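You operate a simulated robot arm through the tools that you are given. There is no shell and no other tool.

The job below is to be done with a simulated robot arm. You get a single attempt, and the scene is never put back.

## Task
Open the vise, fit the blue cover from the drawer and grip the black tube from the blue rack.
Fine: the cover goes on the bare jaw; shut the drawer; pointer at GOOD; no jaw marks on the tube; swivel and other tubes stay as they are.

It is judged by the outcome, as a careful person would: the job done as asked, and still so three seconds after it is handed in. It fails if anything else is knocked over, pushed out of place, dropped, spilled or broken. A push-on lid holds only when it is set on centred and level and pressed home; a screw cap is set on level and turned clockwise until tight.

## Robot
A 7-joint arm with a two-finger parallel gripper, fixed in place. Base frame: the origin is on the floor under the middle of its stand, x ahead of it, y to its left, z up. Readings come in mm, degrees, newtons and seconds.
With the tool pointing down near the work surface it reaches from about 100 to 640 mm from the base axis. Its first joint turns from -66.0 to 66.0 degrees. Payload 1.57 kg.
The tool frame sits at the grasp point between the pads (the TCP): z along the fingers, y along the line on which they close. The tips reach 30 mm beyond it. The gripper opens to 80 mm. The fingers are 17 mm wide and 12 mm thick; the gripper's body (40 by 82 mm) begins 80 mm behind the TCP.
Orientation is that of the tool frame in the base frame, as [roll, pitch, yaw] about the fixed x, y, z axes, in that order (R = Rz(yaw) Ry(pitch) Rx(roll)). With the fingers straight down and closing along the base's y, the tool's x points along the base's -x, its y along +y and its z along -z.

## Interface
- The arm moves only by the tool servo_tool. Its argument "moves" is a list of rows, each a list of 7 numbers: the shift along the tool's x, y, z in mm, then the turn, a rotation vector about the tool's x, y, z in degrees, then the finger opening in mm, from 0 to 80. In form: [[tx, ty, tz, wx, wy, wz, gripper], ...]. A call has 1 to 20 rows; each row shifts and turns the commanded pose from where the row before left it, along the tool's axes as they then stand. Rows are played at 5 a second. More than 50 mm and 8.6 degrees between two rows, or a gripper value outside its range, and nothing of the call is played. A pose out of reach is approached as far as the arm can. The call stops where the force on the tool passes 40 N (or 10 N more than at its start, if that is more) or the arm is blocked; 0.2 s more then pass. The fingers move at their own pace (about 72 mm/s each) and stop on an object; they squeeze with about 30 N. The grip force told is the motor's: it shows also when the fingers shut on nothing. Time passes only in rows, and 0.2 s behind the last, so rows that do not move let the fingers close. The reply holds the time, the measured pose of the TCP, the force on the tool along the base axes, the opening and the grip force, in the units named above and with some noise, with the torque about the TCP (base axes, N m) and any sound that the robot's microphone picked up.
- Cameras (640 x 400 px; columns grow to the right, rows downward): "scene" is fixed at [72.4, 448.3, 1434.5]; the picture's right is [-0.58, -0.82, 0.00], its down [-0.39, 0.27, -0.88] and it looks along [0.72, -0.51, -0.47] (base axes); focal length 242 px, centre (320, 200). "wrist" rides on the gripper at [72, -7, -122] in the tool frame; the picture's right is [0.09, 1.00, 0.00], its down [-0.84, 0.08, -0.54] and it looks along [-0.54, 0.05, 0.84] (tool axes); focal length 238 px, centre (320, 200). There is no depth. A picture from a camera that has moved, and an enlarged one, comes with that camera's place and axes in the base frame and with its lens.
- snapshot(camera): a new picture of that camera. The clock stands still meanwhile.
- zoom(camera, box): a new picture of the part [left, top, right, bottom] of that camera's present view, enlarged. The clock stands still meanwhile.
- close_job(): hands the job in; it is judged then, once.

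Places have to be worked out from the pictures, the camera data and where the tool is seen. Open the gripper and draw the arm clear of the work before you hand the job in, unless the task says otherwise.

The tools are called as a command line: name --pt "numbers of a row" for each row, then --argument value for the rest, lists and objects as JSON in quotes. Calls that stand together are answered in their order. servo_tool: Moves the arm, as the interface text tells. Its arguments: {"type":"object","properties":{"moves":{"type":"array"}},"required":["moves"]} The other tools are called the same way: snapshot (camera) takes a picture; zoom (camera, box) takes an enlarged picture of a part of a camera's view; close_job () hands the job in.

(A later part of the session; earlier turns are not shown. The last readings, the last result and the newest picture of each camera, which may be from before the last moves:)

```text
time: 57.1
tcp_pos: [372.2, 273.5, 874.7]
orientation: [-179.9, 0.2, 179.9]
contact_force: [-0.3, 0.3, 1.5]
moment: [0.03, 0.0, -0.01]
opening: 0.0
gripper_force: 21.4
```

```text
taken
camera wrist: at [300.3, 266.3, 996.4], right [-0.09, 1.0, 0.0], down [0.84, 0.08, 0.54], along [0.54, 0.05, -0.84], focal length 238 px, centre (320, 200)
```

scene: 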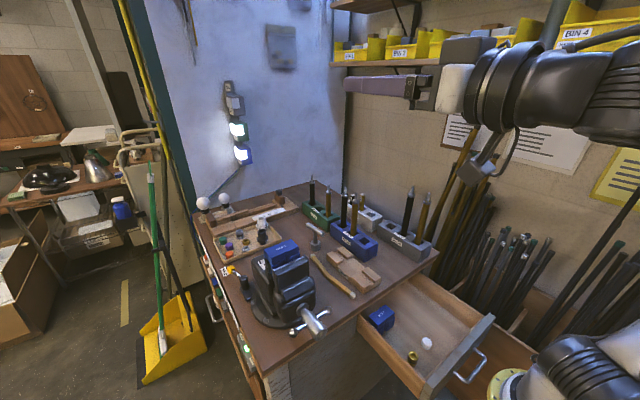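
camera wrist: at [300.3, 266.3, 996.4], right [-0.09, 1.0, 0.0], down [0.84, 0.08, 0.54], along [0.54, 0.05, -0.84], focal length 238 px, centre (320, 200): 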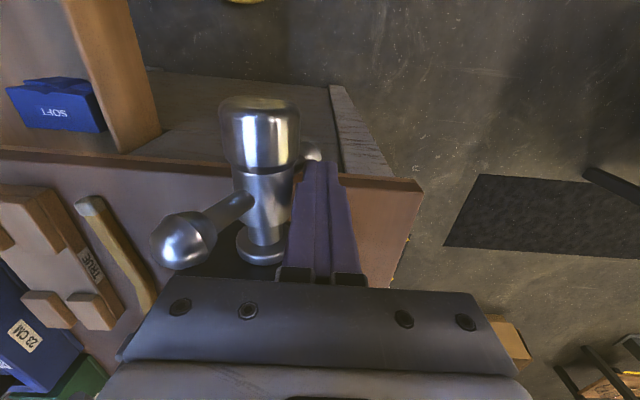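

That sweep held contact throughout. I lift and go around again, checking the jaw gap in the scene view.

servo_tool --pt "0 3 -38 0 0 0 0" --pt "0 0 -38 0 0 0 0" --pt "0 0 -40 0 0 0 0" --pt "0 -50 0 0 0 0 0" --pt "0 -49 0 0 0 0 0"

snapshot --camera "wrist"

zoom --camera "scene" --box '[240, 235, 346, 345]'

```text
time: 58.3
tcp_pos: [371.9, 177.5, 990.8]
orientation: [-180.0, 0.2, 179.9]
contact_force: [-0.6, -0.8, -0.1]
moment: [0.03, -0.01, 0.02]
opening: 0.0
gripper_force: 21.2
```

```text
taken
camera wrist: at [300.0, 170.6, 1112.8], right [-0.09, 1.0, 0.0], down [0.84, 0.08, 0.54], along [0.54, 0.05, -0.84], focal length 238 px, centre (320, 200)
```

wrist: 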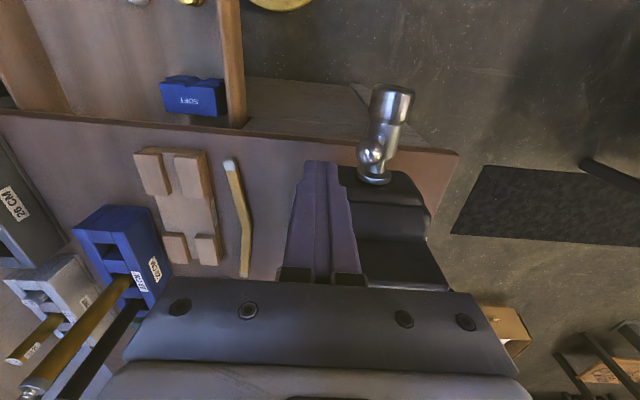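

```text
3.64 times, centred on (293, 290) of scene
camera zoom: at [72.4, 448.3, 1434.5], right [-0.58, -0.82, 0.0], down [-0.39, 0.27, -0.88], along [0.72, -0.51, -0.47], focal length 881 px, centre (418, -127)
```

zoom: 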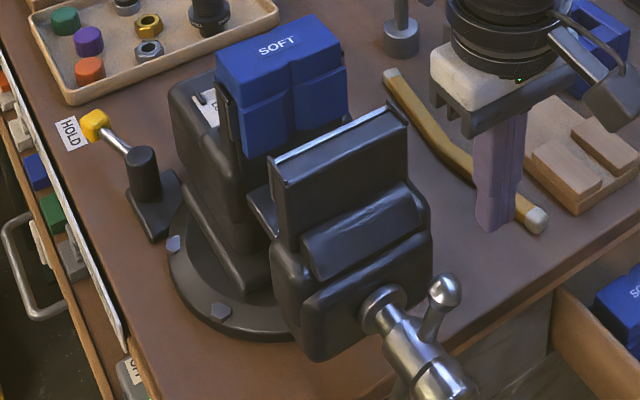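

The gap is now roughly 35–40 mm between bare jaw and far cover; I want about 50 so the second cover plus tube fit easily. One more half-turn sweep, starting at x≈369.

servo_tool --pt "2 4 25 0 0 0 0" --pt "1 4 19 0 0 0 0" --pt "0.8 10 -0.8 0 0 0 0" --pt "0.8 10 -0.8 0 0 0 0" --pt "0.8 10 -0.8 0 0 0 0" --pt "0.8 10 -0.8 0 0 0 0" --pt "0.8 9.4 -0.8 0 0 0 0" --pt "1.2 9.5 3.2 0 0 0 0" --pt "1.2 8.3 5.6 0 0 0 0" --pt "1.2 7.6 7.1 0 0 0 0" --pt "1.2 5.6 9 0 0 0 0" --pt "0.9 2.6 6.9 0 0 0 0" --pt "1.2 5.8 5.9 0 0 0 0" --pt "1.2 3.5 8.4 0 0 0 0" --pt "1.2 0.6 10.1 0 0 0 0" --pt "1.2 -3.4 10.4 0 0 0 0" --pt "0.9 -4.2 6.7 0 0 0 0"

snapshot --camera "wrist"

```text
time: 61.9
tcp_pos: [353.8, 270.1, 879.0]
orientation: [-180.0, 0.1, 179.9]
contact_force: [-0.4, 0.8, 2.5]
moment: [0.02, 0.02, 0.02]
opening: 0.0
gripper_force: 21.0
```

```text
taken
camera wrist: at [282.2, 263.4, 999.0], right [-0.09, 1.0, 0.0], down [0.84, 0.08, 0.54], along [0.54, 0.05, -0.84], focal length 238 px, centre (320, 200)
```

wrist: 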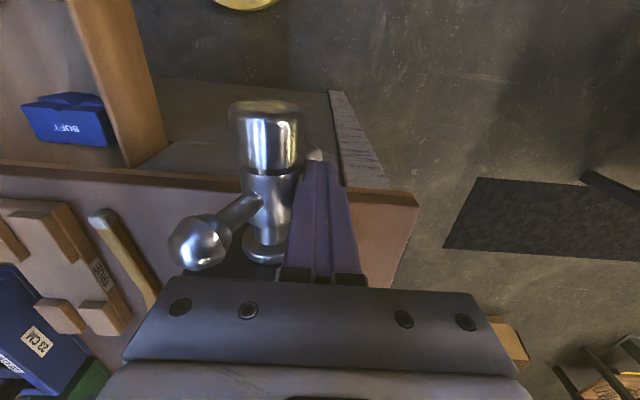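

Good; about 50 mm of travel now. I lift clear and look at the open jaws from above.

servo_tool --pt "0 3 -38 0 0 0 0" --pt "0 0 -45 0 0 0 0" --pt "0 0 -45 0 0 0 0" --pt "0 -5 -45 0 0 0 0" --pt "-30 -10 -25 0 0 0 40" --pt "-30 -10 0 0 0 0 80" --pt "-30 -10 0 0 0 0 80"

snapshot --camera "wrist"

zoom --camera "wrist" --box '[250, 100, 390, 280]'

zoom --camera "scene" --box '[240, 235, 346, 345]'

```text
time: 63.5
tcp_pos: [444.1, 238.2, 1077.8]
orientation: [179.9, 0.2, 179.9]
contact_force: [-0.3, 0.0, -0.7]
moment: [0.03, -0.01, -0.02]
opening: 79.9
gripper_force: 0.1
```

```text
taken
camera wrist: at [371.9, 231.2, 1198.1], right [-0.09, 1.0, 0.0], down [0.84, 0.08, 0.54], along [0.54, 0.05, -0.84], focal length 238 px, centre (320, 200)
```

wrist: 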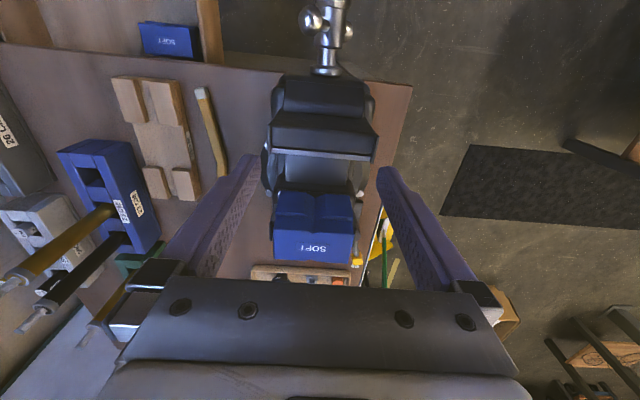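

```text
2.22 times, centred on (320, 190) of wrist
camera zoom: at [371.9, 231.2, 1198.1], right [-0.09, 1.0, 0.0], down [0.84, 0.08, 0.54], along [0.54, 0.05, -0.84], focal length 530 px, centre (320, 222)
```

zoom: 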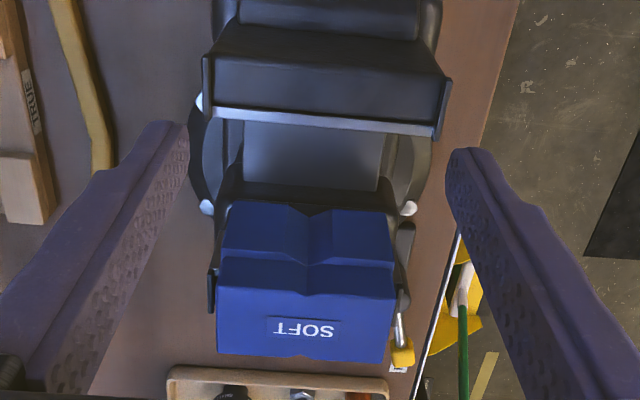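

```text
3.64 times, centred on (293, 290) of scene
camera zoom: at [72.4, 448.3, 1434.5], right [-0.58, -0.82, 0.0], down [-0.39, 0.27, -0.88], along [0.72, -0.51, -0.47], focal length 881 px, centre (418, -127)
```

zoom: 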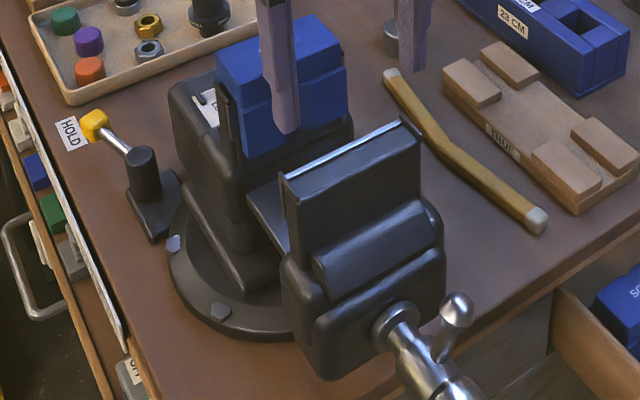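

The bare jaw is now at x≈449–459 and the far cover's front at x≈524, so about 65 mm clear. The drawer cover, about (387, −27), still has its back almost under the bench edge, so I'll nudge the drawer ~45 mm further out by pushing its front board from inside. Moving there now.

servo_tool --pt "23.9 -35.3 7.8 0 0 0 0" --pt "23.9 -35.3 7.8 0 0 0 0" --pt "23.9 -35.3 7.8 0 0 0 0" --pt "23.9 -35.3 7.8 0 0 0 0" --pt "23.9 -35.3 7.8 0 0 0 0" --pt "23.9 -35.3 7.8 0 0 0 0" --pt "23.9 -35.3 7.8 0 0 0 0" --pt "23.9 -35.3 7.8 0 0 0 0" --pt "23.9 -35.3 7.8 0 0 0 0" --pt "18 -35.3 7.8 0 0 0 0"

snapshot --camera "wrist"

zoom --camera "scene" --box '[340, 260, 500, 400]'

```text
time: 65.7
tcp_pos: [209.6, -115.6, 997.1]
orientation: [179.9, 0.2, 179.9]
contact_force: [-0.1, 0.4, 0.0]
moment: [-0.03, -0.01, 0.02]
opening: 0.0
gripper_force: 21.4
```

```text
taken
camera wrist: at [137.4, -121.9, 1118.9], right [-0.09, 1.0, 0.0], down [0.84, 0.08, 0.54], along [0.54, 0.05, -0.84], focal length 238 px, centre (320, 200)
```

wrist: 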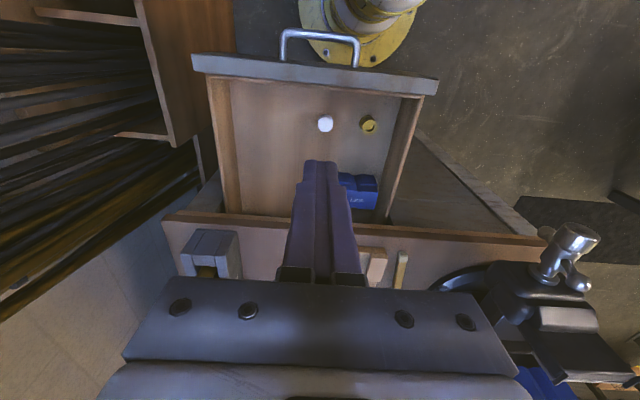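

```text
2.86 times, centred on (420, 330) of scene
camera zoom: at [72.4, 448.3, 1434.5], right [-0.58, -0.82, 0.0], down [-0.39, 0.27, -0.88], along [0.72, -0.51, -0.47], focal length 692 px, centre (34, -171)
```

zoom: 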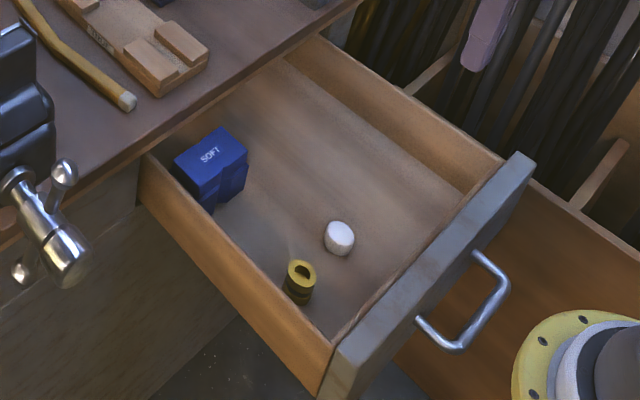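

The front board's inner face is at x≈181 with top z≈748; the finger will come down at x≈201–218, clear of the white disc. I lower inside the drawer and push the front board back 45 mm.

servo_tool --pt "0 0 45 0 0 0 0" --pt "0 0 45 0 0 0 0" --pt "0 0 45 0 0 0 0" --pt "0 0 45 0 0 0 0" --pt "0 0 45 0 0 0 0" --pt "0 0 45 0 0 0 0" --pt "10 0 0 0 0 0 0" --pt "10 0 0 0 0 0 0" --pt "9 0 0 0 0 0 0" --pt "9 0 0 0 0 0 0" --pt "9 0 0 0 0 0 0" --pt "9 0 0 0 0 0 0" --pt "9 0 0 0 0 0 0"

snapshot --camera "wrist"

zoom --camera "scene" --box '[340, 260, 500, 400]'

```text
time: 67.8
tcp_pos: [191.2, -120.2, 730.9]
orientation: [-179.0, 1.7, -179.8]
contact_force: [3.0, 1.6, 1.7]
moment: [0.01, 0.01, -0.02]
opening: 0.0
gripper_force: 21.1
stopped in row 10: the force on the tool passed its limit at 55 N (the readings are from after the stop); the commanded pose is now the measured one
```

```text
taken
camera wrist: at [116.1, -125.5, 849.7], right [-0.09, 1.0, -0.02], down [0.82, 0.09, 0.56], along [0.56, 0.04, -0.82], focal length 238 px, centre (320, 200)
```

wrist: 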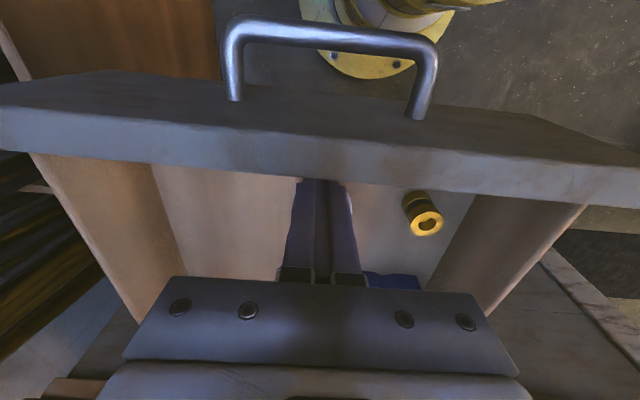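

```text
2.86 times, centred on (420, 330) of scene
camera zoom: at [72.5, 448.3, 1434.5], right [-0.58, -0.82, 0.0], down [-0.39, 0.27, -0.88], along [0.72, -0.51, -0.47], focal length 692 px, centre (34, -171)
```

zoom: 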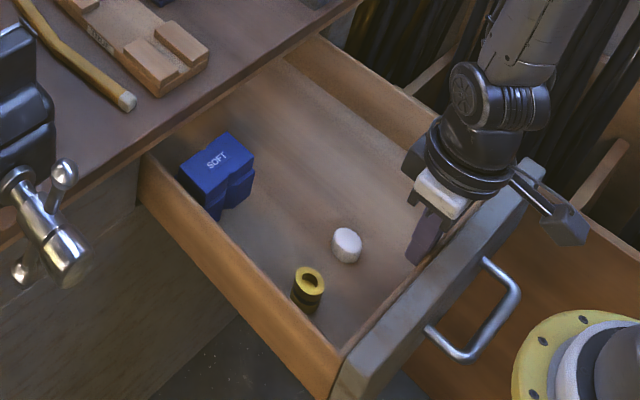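

The drawer reached its end stop about 10 mm further. I ease off the board, lift out, level the tool and go to look at the cover from directly above.

servo_tool --pt "-6 0 0 0 0 0 0" --pt "0 0 -30 -1 1.7 0.2 0" --pt "0 0 -40 0 0 0 0" --pt "0 0 -45 0 0 0 0" --pt "-30 20 -30 0 0 0 40" --pt "-40 20 0 0 0 0 80" --pt "-40 20 0 0 0 0 80" --pt "-30 20 0 0 0 0 80" --pt "0 13 0 0 0 0 80"

snapshot --camera "wrist"

zoom --camera "wrist" --box '[260, 80, 390, 240]'

```text
time: 69.8
tcp_pos: [337.0, -27.6, 875.4]
orientation: [179.9, 0.0, 180.0]
contact_force: [-0.4, 0.0, -0.4]
moment: [-0.03, -0.04, -0.02]
opening: 80.2
gripper_force: 0.0
```

```text
taken
camera wrist: at [265.5, -33.7, 996.6], right [-0.09, 1.0, 0.0], down [0.84, 0.08, 0.54], along [0.54, 0.05, -0.84], focal length 238 px, centre (320, 200)
```

wrist: 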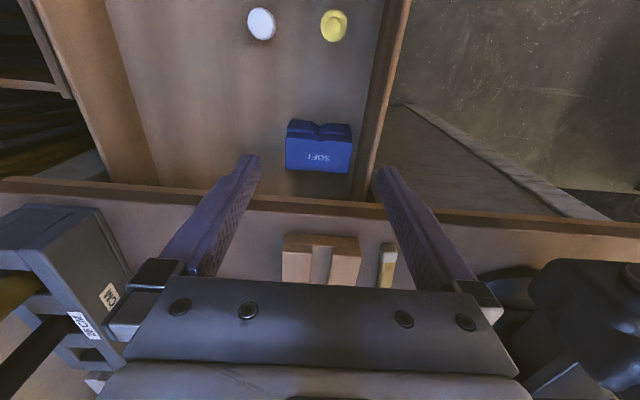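

```text
2.50 times, centred on (325, 160) of wrist
camera zoom: at [265.5, -33.7, 996.6], right [-0.09, 1.0, 0.0], down [0.84, 0.08, 0.54], along [0.54, 0.05, -0.84], focal length 596 px, centre (308, 300)
```

zoom: 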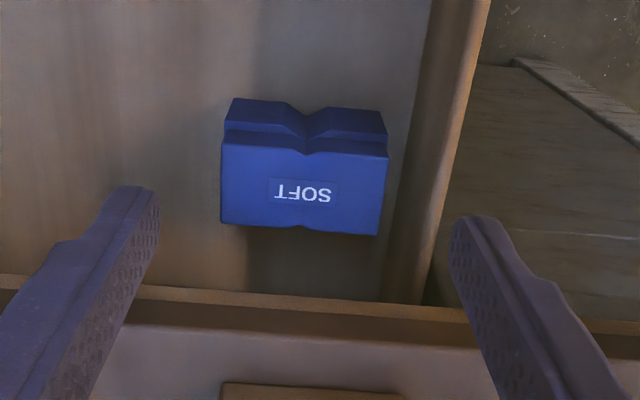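

From directly above, the cover works out ~80 mm wide in y and ~41 mm deep in x (x≈359–400, top z≈719, centre y≈−26): too wide for a y-grip, and a vertical back finger would foul the bench edge at x≈407. I'll grip front-to-back with the tool tilted ~20° away from the bench so the back finger passes under its edge. First I turn and tilt here, up high.

servo_tool --pt "0 0 0 0 0 8.18 60" --pt "0 0 0 0 0 8.18 60" --pt "0 0 0 0 0 8.18 60" --pt "0 0 0 0 0 8.18 60" --pt "0 0 0 0 0 8.18 60" --pt "0 0 0 0 0 8.18 60" --pt "0 0 0 0 0 8.18 60" --pt "0 0 0 0 0 8.18 60" --pt "0 0 0 0 0 8.18 60" --pt "0 0 0 0 0 8.18 60" --pt "0 0 0 0 0 8.2 60" --pt "0 0 0 -6.67 0 0 60" --pt "0 0 0 -6.67 0 0 60" --pt "0 0 0 -6.66 0 0 60"

snapshot --camera "wrist"

zoom --camera "scene" --box '[330, 250, 430, 340]'

```text
time: 72.8
tcp_pos: [336.2, -26.6, 874.8]
orientation: [160.0, 0.1, 89.9]
contact_force: [-0.2, -0.4, 0.3]
moment: [0.01, 0.02, 0.02]
opening: 60.0
gripper_force: 0.1
```

```text
taken
camera wrist: at [288.8, 44.4, 986.9], right [0.94, 0.09, 0.34], down [-0.11, -0.84, 0.54], along [0.33, -0.54, -0.77], focal length 238 px, centre (320, 200)
```

wrist: 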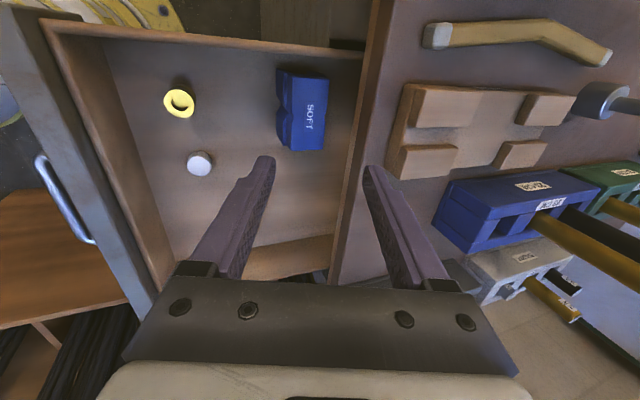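

```text
4.44 times, centred on (380, 295) of scene
camera zoom: at [72.4, 448.3, 1434.5], right [-0.58, -0.82, 0.0], down [-0.39, 0.27, -0.88], along [0.72, -0.51, -0.47], focal length 1076 px, centre (53, -222)
```

zoom: 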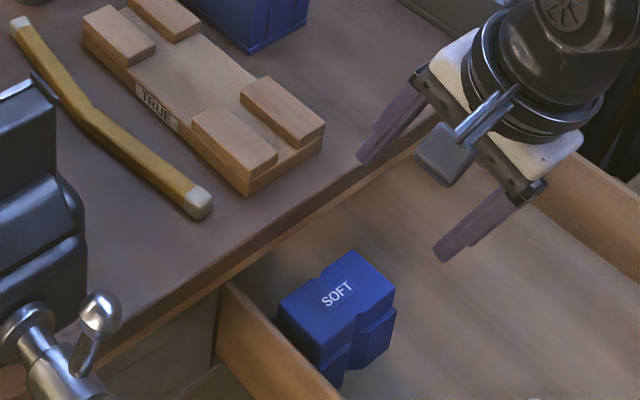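

I zoom on the cover in this tilted view to line up the tool axis with its middle.

zoom --camera "wrist" --box '[250, 50, 380, 170]'

```text
3.33 times, centred on (315, 110) of wrist
camera zoom: at [288.8, 44.4, 986.9], right [0.94, 0.09, 0.34], down [-0.11, -0.84, 0.54], along [0.33, -0.54, -0.77], focal length 794 px, centre (337, 500)
```

zoom: 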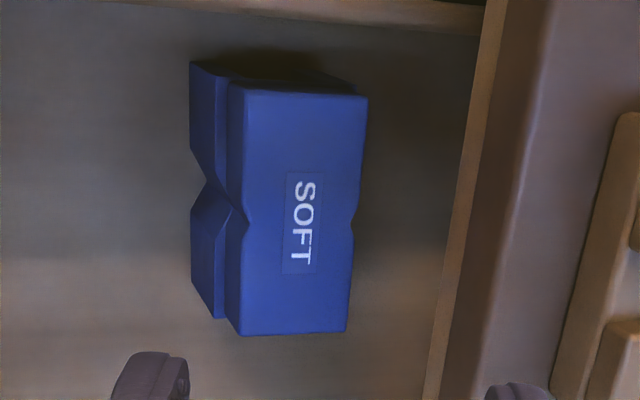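

The cover's top corners come out consistently: x 358–400, y −65 to +16. I move to a pre-grasp 80 mm back along the tilted axis.

servo_tool --pt "0.8 -10 28 0 0 0 60" --pt "0.8 -9.8 28 0 0 0 60" --pt "0 0 27 0 0 0 60"

snapshot --camera "wrist"

zoom --camera "scene" --box '[330, 250, 430, 340]'

```text
time: 73.6
tcp_pos: [346.0, -24.4, 789.7]
orientation: [159.9, 0.0, 89.9]
contact_force: [0.5, 0.7, 0.3]
moment: [-0.01, 0.0, -0.04]
opening: 59.9
gripper_force: 0.1
```

```text
taken
camera wrist: at [299.2, 46.7, 902.2], right [0.94, 0.09, 0.34], down [-0.11, -0.84, 0.54], along [0.33, -0.54, -0.77], focal length 238 px, centre (320, 200)
```

wrist: 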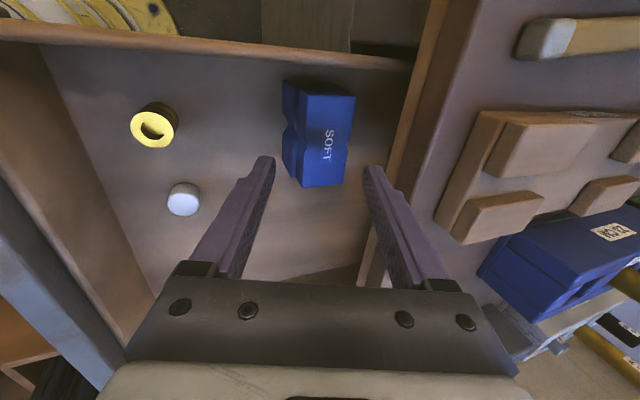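

```text
4.44 times, centred on (380, 295) of scene
camera zoom: at [72.4, 448.3, 1434.5], right [-0.58, -0.82, 0.0], down [-0.39, 0.27, -0.88], along [0.72, -0.51, -0.47], focal length 1076 px, centre (53, -222)
```

zoom: 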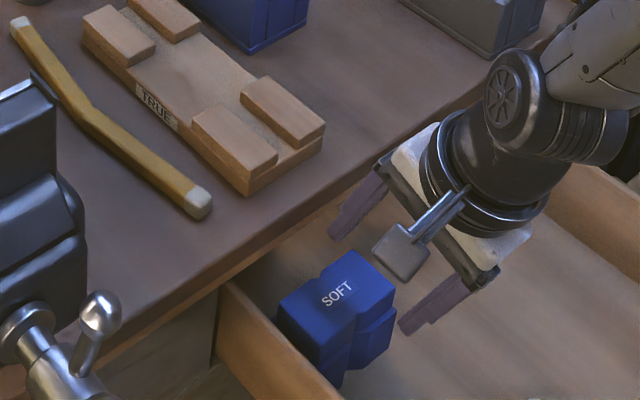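

The cover lies on the tool axis within a couple of mm both ways. I advance 60 mm along the axis and check before the last bit.

servo_tool --pt "0 0 15 0 0 0 60" --pt "0 0 15 0 0 0 60" --pt "0 0 15 0 0 0 60" --pt "0 0 12 0 0 0 60"

snapshot --camera "wrist"

zoom --camera "scene" --box '[330, 250, 430, 340]'

```text
time: 74.6
tcp_pos: [365.3, -25.7, 737.4]
orientation: [160.1, -0.1, 89.8]
contact_force: [-0.9, -0.9, 0.1]
moment: [-0.01, 0.01, 0.02]
opening: 59.9
gripper_force: 0.1
```

```text
taken
camera wrist: at [317.9, 46.1, 849.1], right [0.94, 0.09, 0.34], down [-0.11, -0.84, 0.54], along [0.33, -0.54, -0.77], focal length 238 px, centre (320, 200)
```

wrist: 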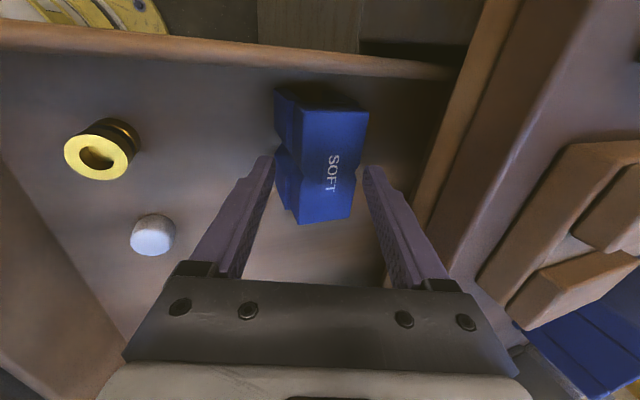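

```text
4.44 times, centred on (380, 295) of scene
camera zoom: at [72.4, 448.3, 1434.5], right [-0.58, -0.82, 0.0], down [-0.39, 0.27, -0.88], along [0.72, -0.51, -0.47], focal length 1076 px, centre (53, -222)
```

zoom: 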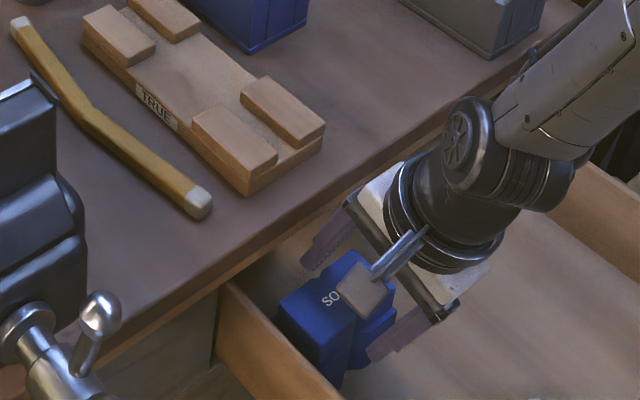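

Both fingers straddle the cover with a few mm to spare on the back side; I open to 64 mm and go the last 22 mm slowly.

servo_tool --pt "0 0 0 0 0 0 64" --pt "0 0.5 7 0 0 0 64" --pt "0 0.5 7 0 0 0 64" --pt "0 0 7 0 0 0 64"

snapshot --camera "wrist"

zoom --camera "scene" --box '[330, 250, 430, 340]'

```text
time: 75.6
tcp_pos: [374.0, -24.6, 718.0]
orientation: [160.0, 0.0, 89.9]
contact_force: [0.8, -1.2, -0.7]
moment: [0.0, -0.03, 0.0]
opening: 64.1
gripper_force: 0.1
```

```text
taken
camera wrist: at [326.1, 46.3, 829.2], right [0.94, 0.09, 0.34], down [-0.11, -0.84, 0.54], along [0.33, -0.54, -0.77], focal length 238 px, centre (320, 200)
```

wrist: 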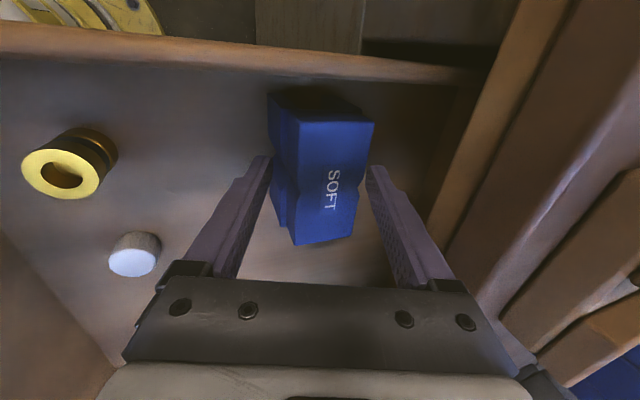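

```text
4.44 times, centred on (380, 295) of scene
camera zoom: at [72.4, 448.3, 1434.5], right [-0.58, -0.82, 0.0], down [-0.39, 0.27, -0.88], along [0.72, -0.51, -0.47], focal length 1076 px, centre (53, -222)
```

zoom: 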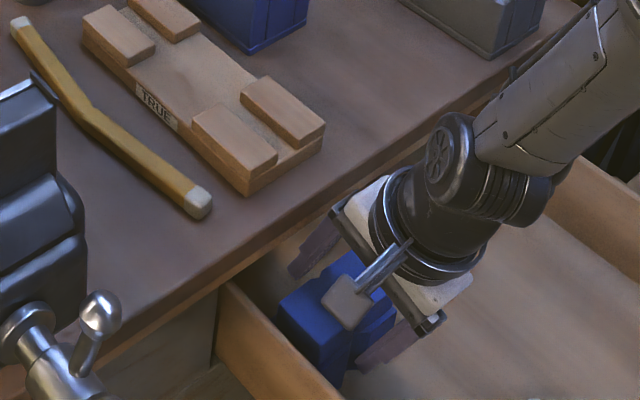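

Overlap is about 22 mm and the cover is centred between the pads. I close in small steps so it aligns with the tilted pads gently.

servo_tool --pt "0 0 0 0 0 0 58" --pt "0 0 0 0 0 0 54" --pt "0 0 0 0 0 0 51" --pt "0 0 0 0 0 0 48" --pt "0 0 0 0 0 0 46" --pt "0 0 0 0 0 0 44"

snapshot --camera "wrist"

zoom --camera "scene" --box '[330, 250, 430, 340]'

```text
time: 77.0
tcp_pos: [375.2, -24.8, 718.3]
orientation: [159.8, 0.0, 89.9]
contact_force: [0.3, 1.9, 16.5]
moment: [0.14, 0.26, 0.0]
opening: 48.5
gripper_force: 29.9
```

```text
taken
camera wrist: at [327.5, 46.2, 830.6], right [0.93, 0.09, 0.34], down [-0.12, -0.84, 0.54], along [0.34, -0.54, -0.77], focal length 238 px, centre (320, 200)
```

wrist: 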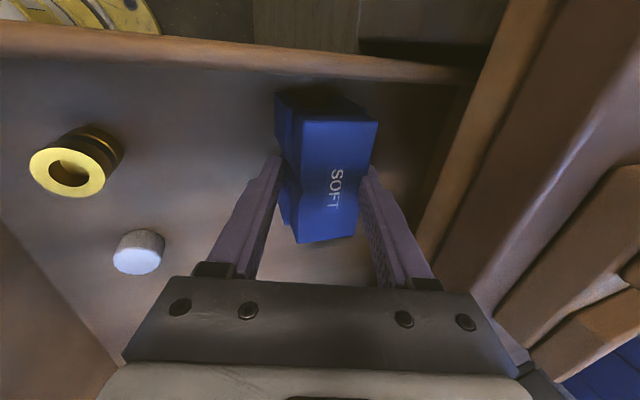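

```text
4.44 times, centred on (380, 295) of scene
camera zoom: at [72.2, 448.3, 1434.5], right [-0.58, -0.82, 0.0], down [-0.39, 0.27, -0.88], along [0.72, -0.51, -0.47], focal length 1076 px, centre (53, -222)
```

zoom: 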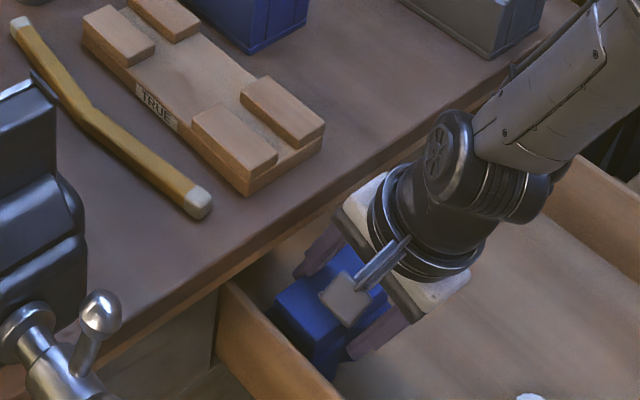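

The grip jammed at 48.5 mm with the cover still upright (friction keeps it from tilting into the pads). Since there's free drawer floor ahead of it, I'll instead slide it ~32 mm toward me within the drawer, so I can regrip it with a vertical tool clear of the bench edge.

servo_tool --pt "0 0.3 -1 0 0 0 50" --pt "0 -5.64 -2.05 0 0 0 50" --pt "0 -5.64 -2.05 0 0 0 50" --pt "0 -5.64 -2.05 0 0 0 50" --pt "0 -5.64 -2.05 0 0 0 50" --pt "0 -5.64 -2.05 0 0 0 50" --pt "0 -5.64 -2.05 0 0 0 50"

snapshot --camera "wrist"

zoom --camera "scene" --box '[330, 250, 430, 340]'

```text
time: 78.6
tcp_pos: [341.2, -25.4, 719.1]
orientation: [160.0, -0.1, 89.9]
contact_force: [0.0, 1.0, 1.0]
moment: [-0.01, -0.02, -0.01]
opening: 50.8
gripper_force: 0.4
out of reach, approached as far as the arm can: row 5
```

```text
taken
camera wrist: at [293.4, 46.3, 831.0], right [0.94, 0.09, 0.34], down [-0.11, -0.84, 0.53], along [0.33, -0.54, -0.77], focal length 238 px, centre (320, 200)
```

wrist: 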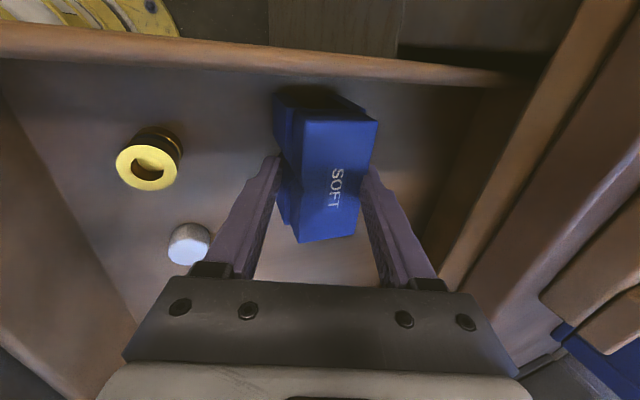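

```text
4.44 times, centred on (380, 295) of scene
camera zoom: at [72.4, 448.3, 1434.5], right [-0.58, -0.82, 0.0], down [-0.39, 0.27, -0.88], along [0.72, -0.51, -0.47], focal length 1076 px, centre (53, -222)
```

zoom: 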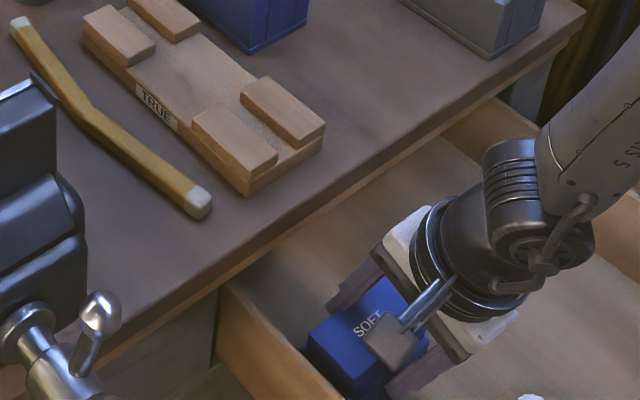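

The cover slid about 33 mm and stands upright. I open, back out along the axis, and bring the tool to vertical for a proper regrip.

servo_tool --pt "0 -1 0 0 0 0 58" --pt "0 -0.5 0 0 0 0 66" --pt "0 0 -20 0 0 0 66" --pt "0 0 -30 0 0 0 66" --pt "0 0 -30 0 0 0 66" --pt "0 0 0 6.67 0 0 66" --pt "0 0 0 6.67 0 0 66" --pt "0 0 0 6.66 0 0 66" --pt "0 18 0 0 0 0 60" --pt "0 18 0 0 0 0 60"

snapshot --camera "wrist"

zoom --camera "wrist" --box '[250, 50, 410, 180]'

```text
time: 80.8
tcp_pos: [342.0, -13.9, 796.0]
orientation: [174.7, -3.2, 90.2]
contact_force: [-0.1, -0.1, 0.1]
moment: [-0.02, 0.03, 0.01]
opening: 59.7
gripper_force: 0.1
out of reach, approached as far as the arm can: row 8, 9
```

```text
taken
camera wrist: at [323.3, 51.8, 920.7], right [0.99, 0.09, 0.1], down [0.03, -0.87, 0.5], along [0.13, -0.49, -0.86], focal length 238 px, centre (320, 200)
```

wrist: 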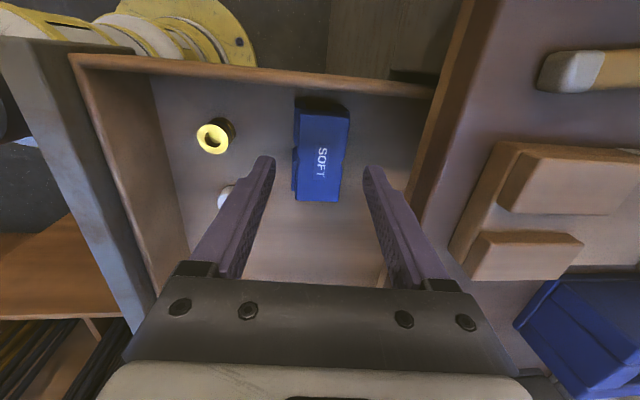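

```text
3.08 times, centred on (330, 115) of wrist
camera zoom: at [323.3, 51.8, 920.7], right [0.99, 0.09, 0.1], down [0.03, -0.87, 0.5], along [0.13, -0.49, -0.86], focal length 733 px, centre (289, 462)
```

zoom: 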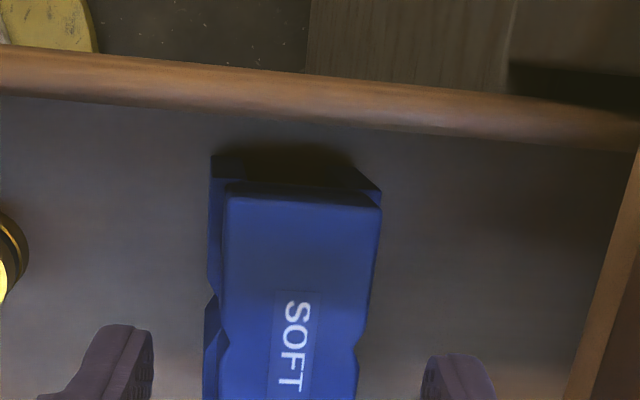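

A wrist limit near this pose left the tool ~5° off level. I correct the tilt and re-centre over the cover slightly higher.

servo_tool --pt "-5 3 -15 0 0 0 60" --pt "-5 2 -10 2.6 -1.6 0.1 60" --pt "0 0 0 2.7 -1.6 0.1 60"

snapshot --camera "wrist"

zoom --camera "wrist" --box '[250, 70, 410, 200]'

```text
time: 81.6
tcp_pos: [343.4, -25.6, 822.9]
orientation: [-180.0, 0.1, 89.9]
contact_force: [-0.3, 0.0, -0.6]
moment: [0.01, 0.01, -0.01]
opening: 60.0
gripper_force: 0.0
```

```text
taken
camera wrist: at [338.1, 47.4, 943.4], right [1.0, 0.09, 0.0], down [0.08, -0.84, 0.54], along [0.05, -0.54, -0.84], focal length 238 px, centre (320, 200)
```

wrist: 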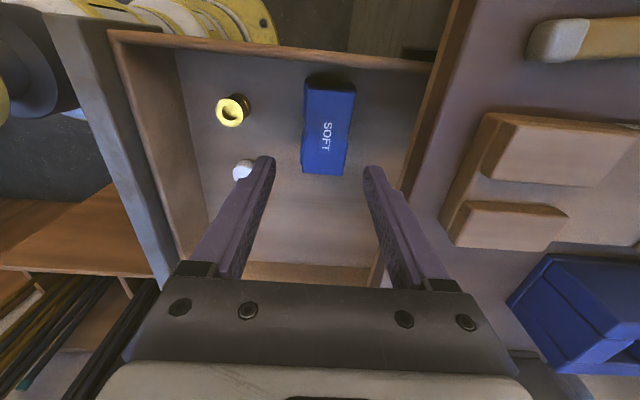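

```text
3.08 times, centred on (330, 135) of wrist
camera zoom: at [338.1, 47.4, 943.4], right [1.0, 0.09, 0.0], down [0.08, -0.84, 0.54], along [0.05, -0.54, -0.84], focal length 733 px, centre (289, 400)
```

zoom: 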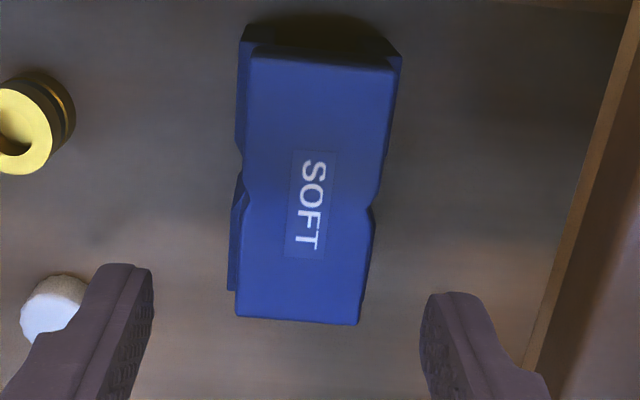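

Now level. The cover's top corners give x 330.5–371.5, y −65 to +17 (centre (351, −24)). I shift over it and descend most of the way, checking reach.

servo_tool --pt "1.5 7.6 10 0 0 0 58" --pt "0 0 20 0 0 0 58" --pt "0 0 20 0 0 0 58" --pt "0 0 15 0 0 0 58"

snapshot --camera "wrist"

```text
time: 82.6
tcp_pos: [352.3, -22.3, 757.2]
orientation: [-180.0, 0.1, 89.9]
contact_force: [0.6, 0.3, 0.6]
moment: [-0.02, 0.0, 0.0]
opening: 58.1
gripper_force: 0.2
```

```text
taken
camera wrist: at [346.4, 48.8, 877.9], right [1.0, 0.09, 0.0], down [0.08, -0.84, 0.54], along [0.05, -0.54, -0.84], focal length 238 px, centre (320, 200)
```

wrist: 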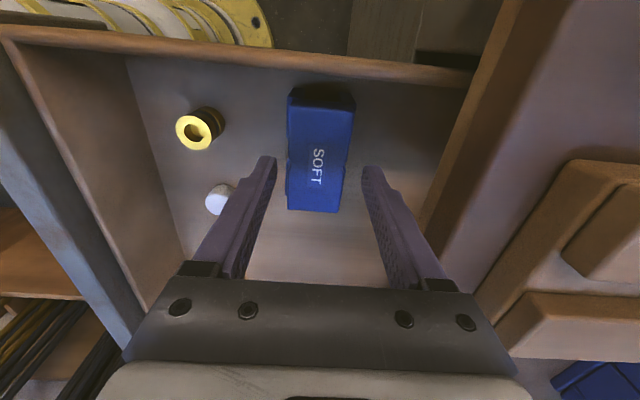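

Centred and level. I descend the last 33 mm to overlap the top block by about 25 mm, then close.

servo_tool --pt "-1 -1 12 0 0 0 56" --pt "0 0 12 0 0 0 54" --pt "0 0 9 0 0 0 54"

snapshot --camera "wrist"

zoom --camera "scene" --box '[340, 260, 440, 350]'

```text
time: 83.4
tcp_pos: [350.3, -24.8, 723.5]
orientation: [-180.0, 0.1, 89.9]
contact_force: [-0.5, 0.9, 0.0]
moment: [0.0, -0.03, -0.01]
opening: 53.8
gripper_force: 0.0
```

```text
taken
camera wrist: at [344.8, 47.4, 844.6], right [1.0, 0.09, 0.0], down [0.08, -0.84, 0.54], along [0.05, -0.54, -0.84], focal length 238 px, centre (320, 200)
```

wrist: 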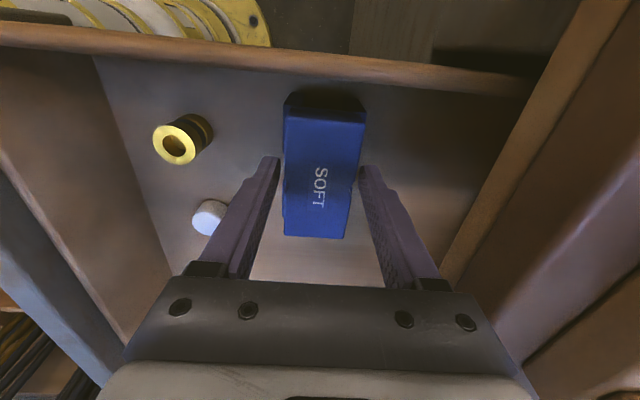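

```text
4.44 times, centred on (390, 305) of scene
camera zoom: at [72.4, 448.3, 1434.5], right [-0.58, -0.82, 0.0], down [-0.39, 0.27, -0.88], along [0.72, -0.51, -0.47], focal length 1076 px, centre (9, -267)
```

zoom: 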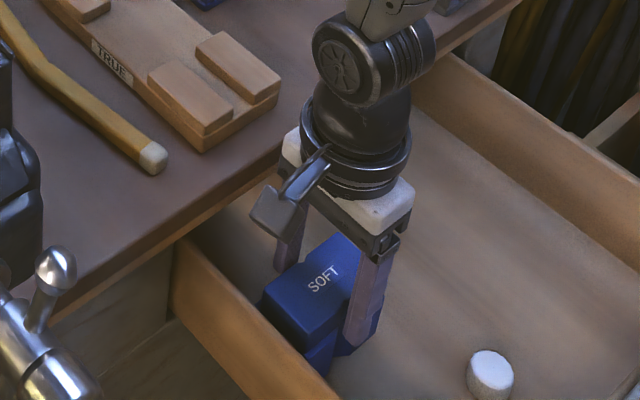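

Fingers straddle the top block well. I close on it.

servo_tool --pt "0 0 0 0 0 0 48" --pt "0 0 0 0 0 0 43" --pt "0 0 0 0 0 0 40" --pt "0 0 0 0 0 0 36" --pt "0 0 0 0 0 0 30"

snapshot --camera "wrist"

```text
time: 84.6
tcp_pos: [351.7, -23.5, 722.9]
orientation: [-180.0, 0.1, 90.0]
contact_force: [0.0, 0.1, 0.5]
moment: [-0.03, -0.01, -0.02]
opening: 45.9
gripper_force: 29.9
```

```text
taken
camera wrist: at [344.8, 47.4, 844.9], right [1.0, 0.09, 0.0], down [0.08, -0.84, 0.54], along [0.05, -0.54, -0.84], focal length 238 px, centre (320, 200)
```

wrist: 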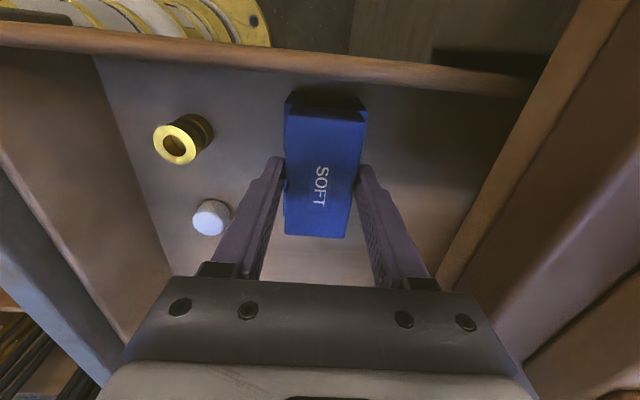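

Gripped at 45.9 mm with full force. I lift 25 mm and check that it hangs level.

servo_tool --pt "0 0 -8 0 0 0 30" --pt "0 0 -10 0 0 0 30" --pt "0 0 -12 0 0 0 30"

snapshot --camera "wrist"

zoom --camera "scene" --box '[340, 250, 440, 340]'

```text
time: 85.4
tcp_pos: [350.6, -25.0, 753.4]
orientation: [-179.9, 0.1, 89.8]
contact_force: [0.2, -0.5, -0.5]
moment: [-0.02, 0.0, -0.03]
opening: 45.7
gripper_force: 30.1
```

```text
taken
camera wrist: at [344.5, 47.1, 874.8], right [1.0, 0.09, 0.0], down [0.08, -0.84, 0.54], along [0.05, -0.54, -0.84], focal length 238 px, centre (320, 200)
```

wrist: 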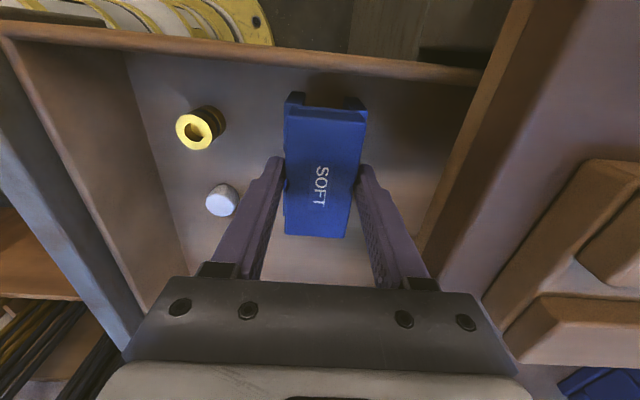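

```text
4.44 times, centred on (390, 295) of scene
camera zoom: at [72.4, 448.3, 1434.5], right [-0.58, -0.82, 0.0], down [-0.39, 0.27, -0.88], along [0.72, -0.51, -0.47], focal length 1076 px, centre (9, -222)
```

zoom: 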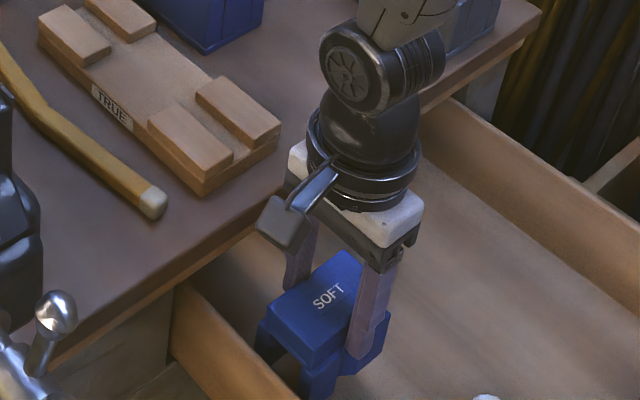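

It lifted cleanly; I can see the slot between the two legs at its end. I zoom on it to learn where the slot sits relative to the tool.

zoom --camera "wrist" --box '[260, 70, 400, 250]'

zoom --camera "scene" --box '[380, 290, 440, 345]'

```text
2.22 times, centred on (330, 160) of wrist
camera zoom: at [344.5, 47.1, 874.8], right [1.0, 0.09, 0.0], down [0.08, -0.84, 0.54], along [0.05, -0.54, -0.84], focal length 530 px, centre (298, 289)
```

zoom: 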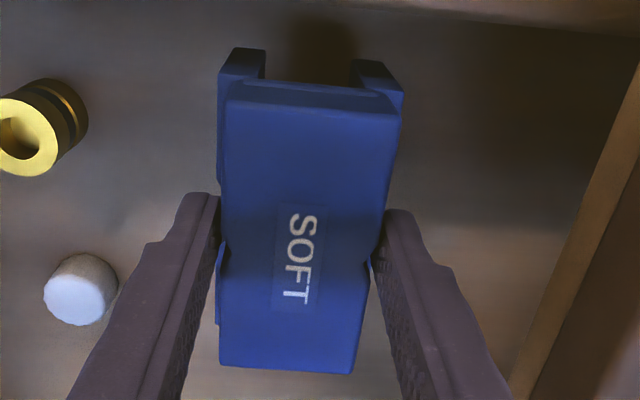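

```text
7.27 times, centred on (410, 318) of scene
camera zoom: at [72.4, 448.3, 1434.5], right [-0.58, -0.82, 0.0], down [-0.39, 0.27, -0.88], along [0.72, -0.51, -0.47], focal length 1761 px, centre (-334, -654)
```

zoom: 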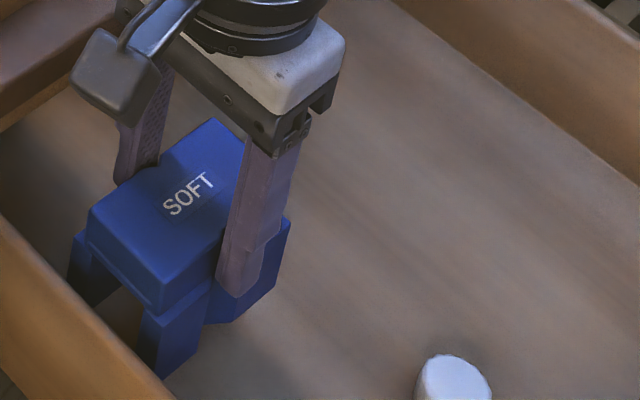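

The cover has two legs with a ~27 mm slot and the legs stand out a few mm beyond the top block. I lift it straight up well above the bench and begin turning it the half-turn needed so its V will face the far jaw.

servo_tool --pt "0 0 -40 0 0 0 30" --pt "0 0 -45 0 0 0 30" --pt "0 0 -45 0 0 0 30" --pt "0 0 -45 0 0 0 30" --pt "0 -5 -45 0 0 0 30" --pt "0 -5 -45 0 0 0 30" --pt "0 0 0 0 0 -8.2 30" --pt "0 0 0 0 0 -8.2 30" --pt "0 0 0 0 0 -8.2 30" --pt "0 0 0 0 0 -8.2 30" --pt "0 0 0 0 0 -8.2 30" --pt "0 0 0 0 0 -8.2 30" --pt "0 0 0 0 0 -8.2 30" --pt "0 0 0 0 0 -8.2 30" --pt "0 0 0 0 0 -8.2 30" --pt "0 0 0 0 0 -8.2 30" --pt "0 0 0 0 0 -8 30"

snapshot --camera "scene"

```text
time: 89.0
tcp_pos: [341.3, -25.2, 1019.5]
orientation: [-179.9, 0.0, -179.9]
contact_force: [-0.2, 0.0, -0.7]
moment: [0.0, 0.0, -0.03]
opening: 45.9
gripper_force: 30.4
```

```text
taken
```

scene: 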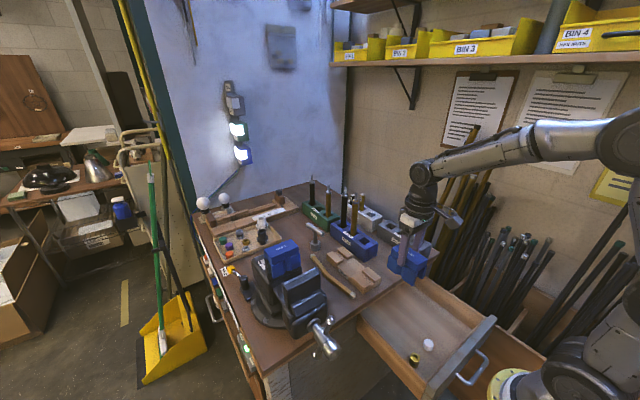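

Holding well. I move toward the vise at height and turn the remaining 90°.

servo_tool --pt "0 36 -18 0 0 0 30" --pt "0 36 -18 0 0 0 30" --pt "0 36 -18 0 0 0 30" --pt "0 36 -18 0 0 0 30" --pt "0 0 0 0 0 -8.2 30" --pt "0 0 0 0 0 -8.2 30" --pt "0 0 0 0 0 -8.2 30" --pt "0 0 0 0 0 -8.2 30" --pt "0 0 0 0 0 -8.2 30" --pt "0 0 0 0 0 -8.2 30" --pt "0 0 0 0 0 -8.2 30" --pt "0 0 0 0 0 -8.2 30" --pt "0 0 0 0 0 -8.2 30" --pt "0 0 0 0 0 -8.2 30" --pt "0 0 0 0 0 -8 30"

snapshot --camera "wrist"

snapshot --camera "scene"

```text
time: 92.2
tcp_pos: [341.3, 119.3, 1090.2]
orientation: [-180.0, -0.1, -89.9]
contact_force: [0.9, 0.5, -1.2]
moment: [0.01, -0.02, -0.01]
opening: 45.8
gripper_force: 30.1
```

```text
taken
camera wrist: at [348.3, 47.8, 1212.2], right [-1.0, -0.09, 0.0], down [-0.08, 0.84, 0.54], along [-0.05, 0.54, -0.84], focal length 238 px, centre (320, 200)
```

wrist: 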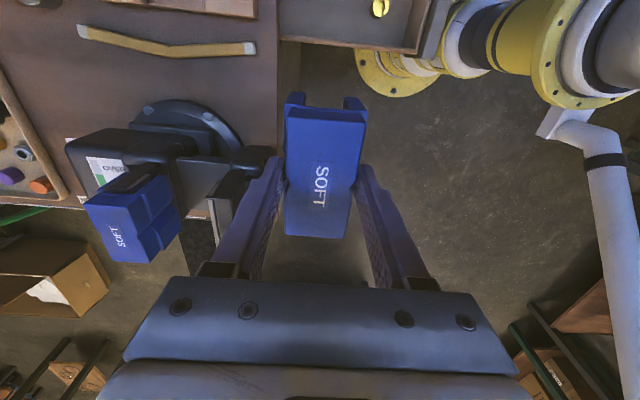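

```text
taken
```

scene: 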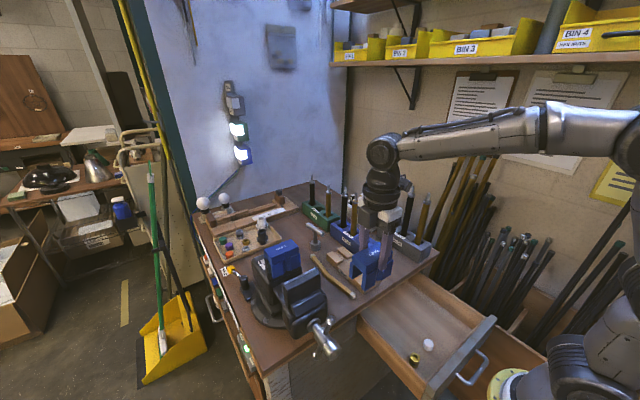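

Now the cover's V faces the far jaw. I look closely at the bare jaw and the fitted far cover from this side view to get the jaw's thickness and position.

zoom --camera "wrist" --box '[60, 90, 290, 270]'

zoom --camera "scene" --box '[245, 235, 335, 315]'

```text
2.22 times, centred on (175, 180) of wrist
camera zoom: at [348.3, 47.8, 1212.2], right [-1.0, -0.09, 0.0], down [-0.08, 0.84, 0.54], along [-0.05, 0.54, -0.84], focal length 530 px, centre (642, 244)
```

zoom: 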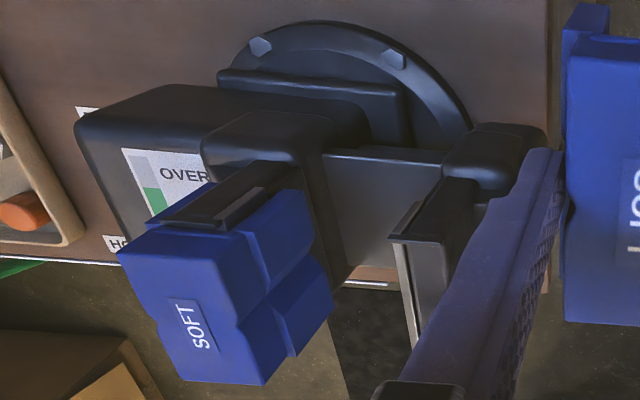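

```text
5.00 times, centred on (290, 275) of scene
camera zoom: at [72.4, 448.3, 1434.5], right [-0.58, -0.82, 0.0], down [-0.39, 0.27, -0.88], along [0.72, -0.51, -0.47], focal length 1211 px, centre (470, -175)
```

zoom: 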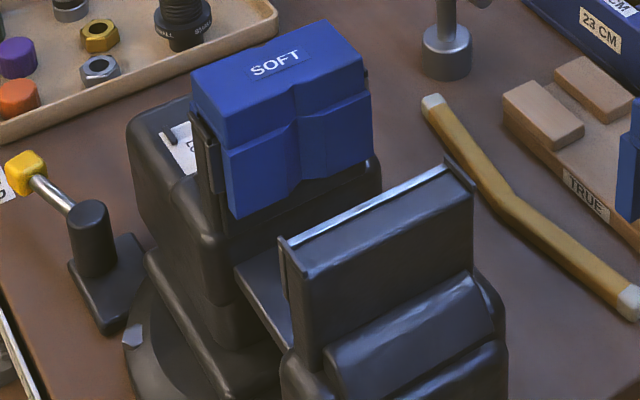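

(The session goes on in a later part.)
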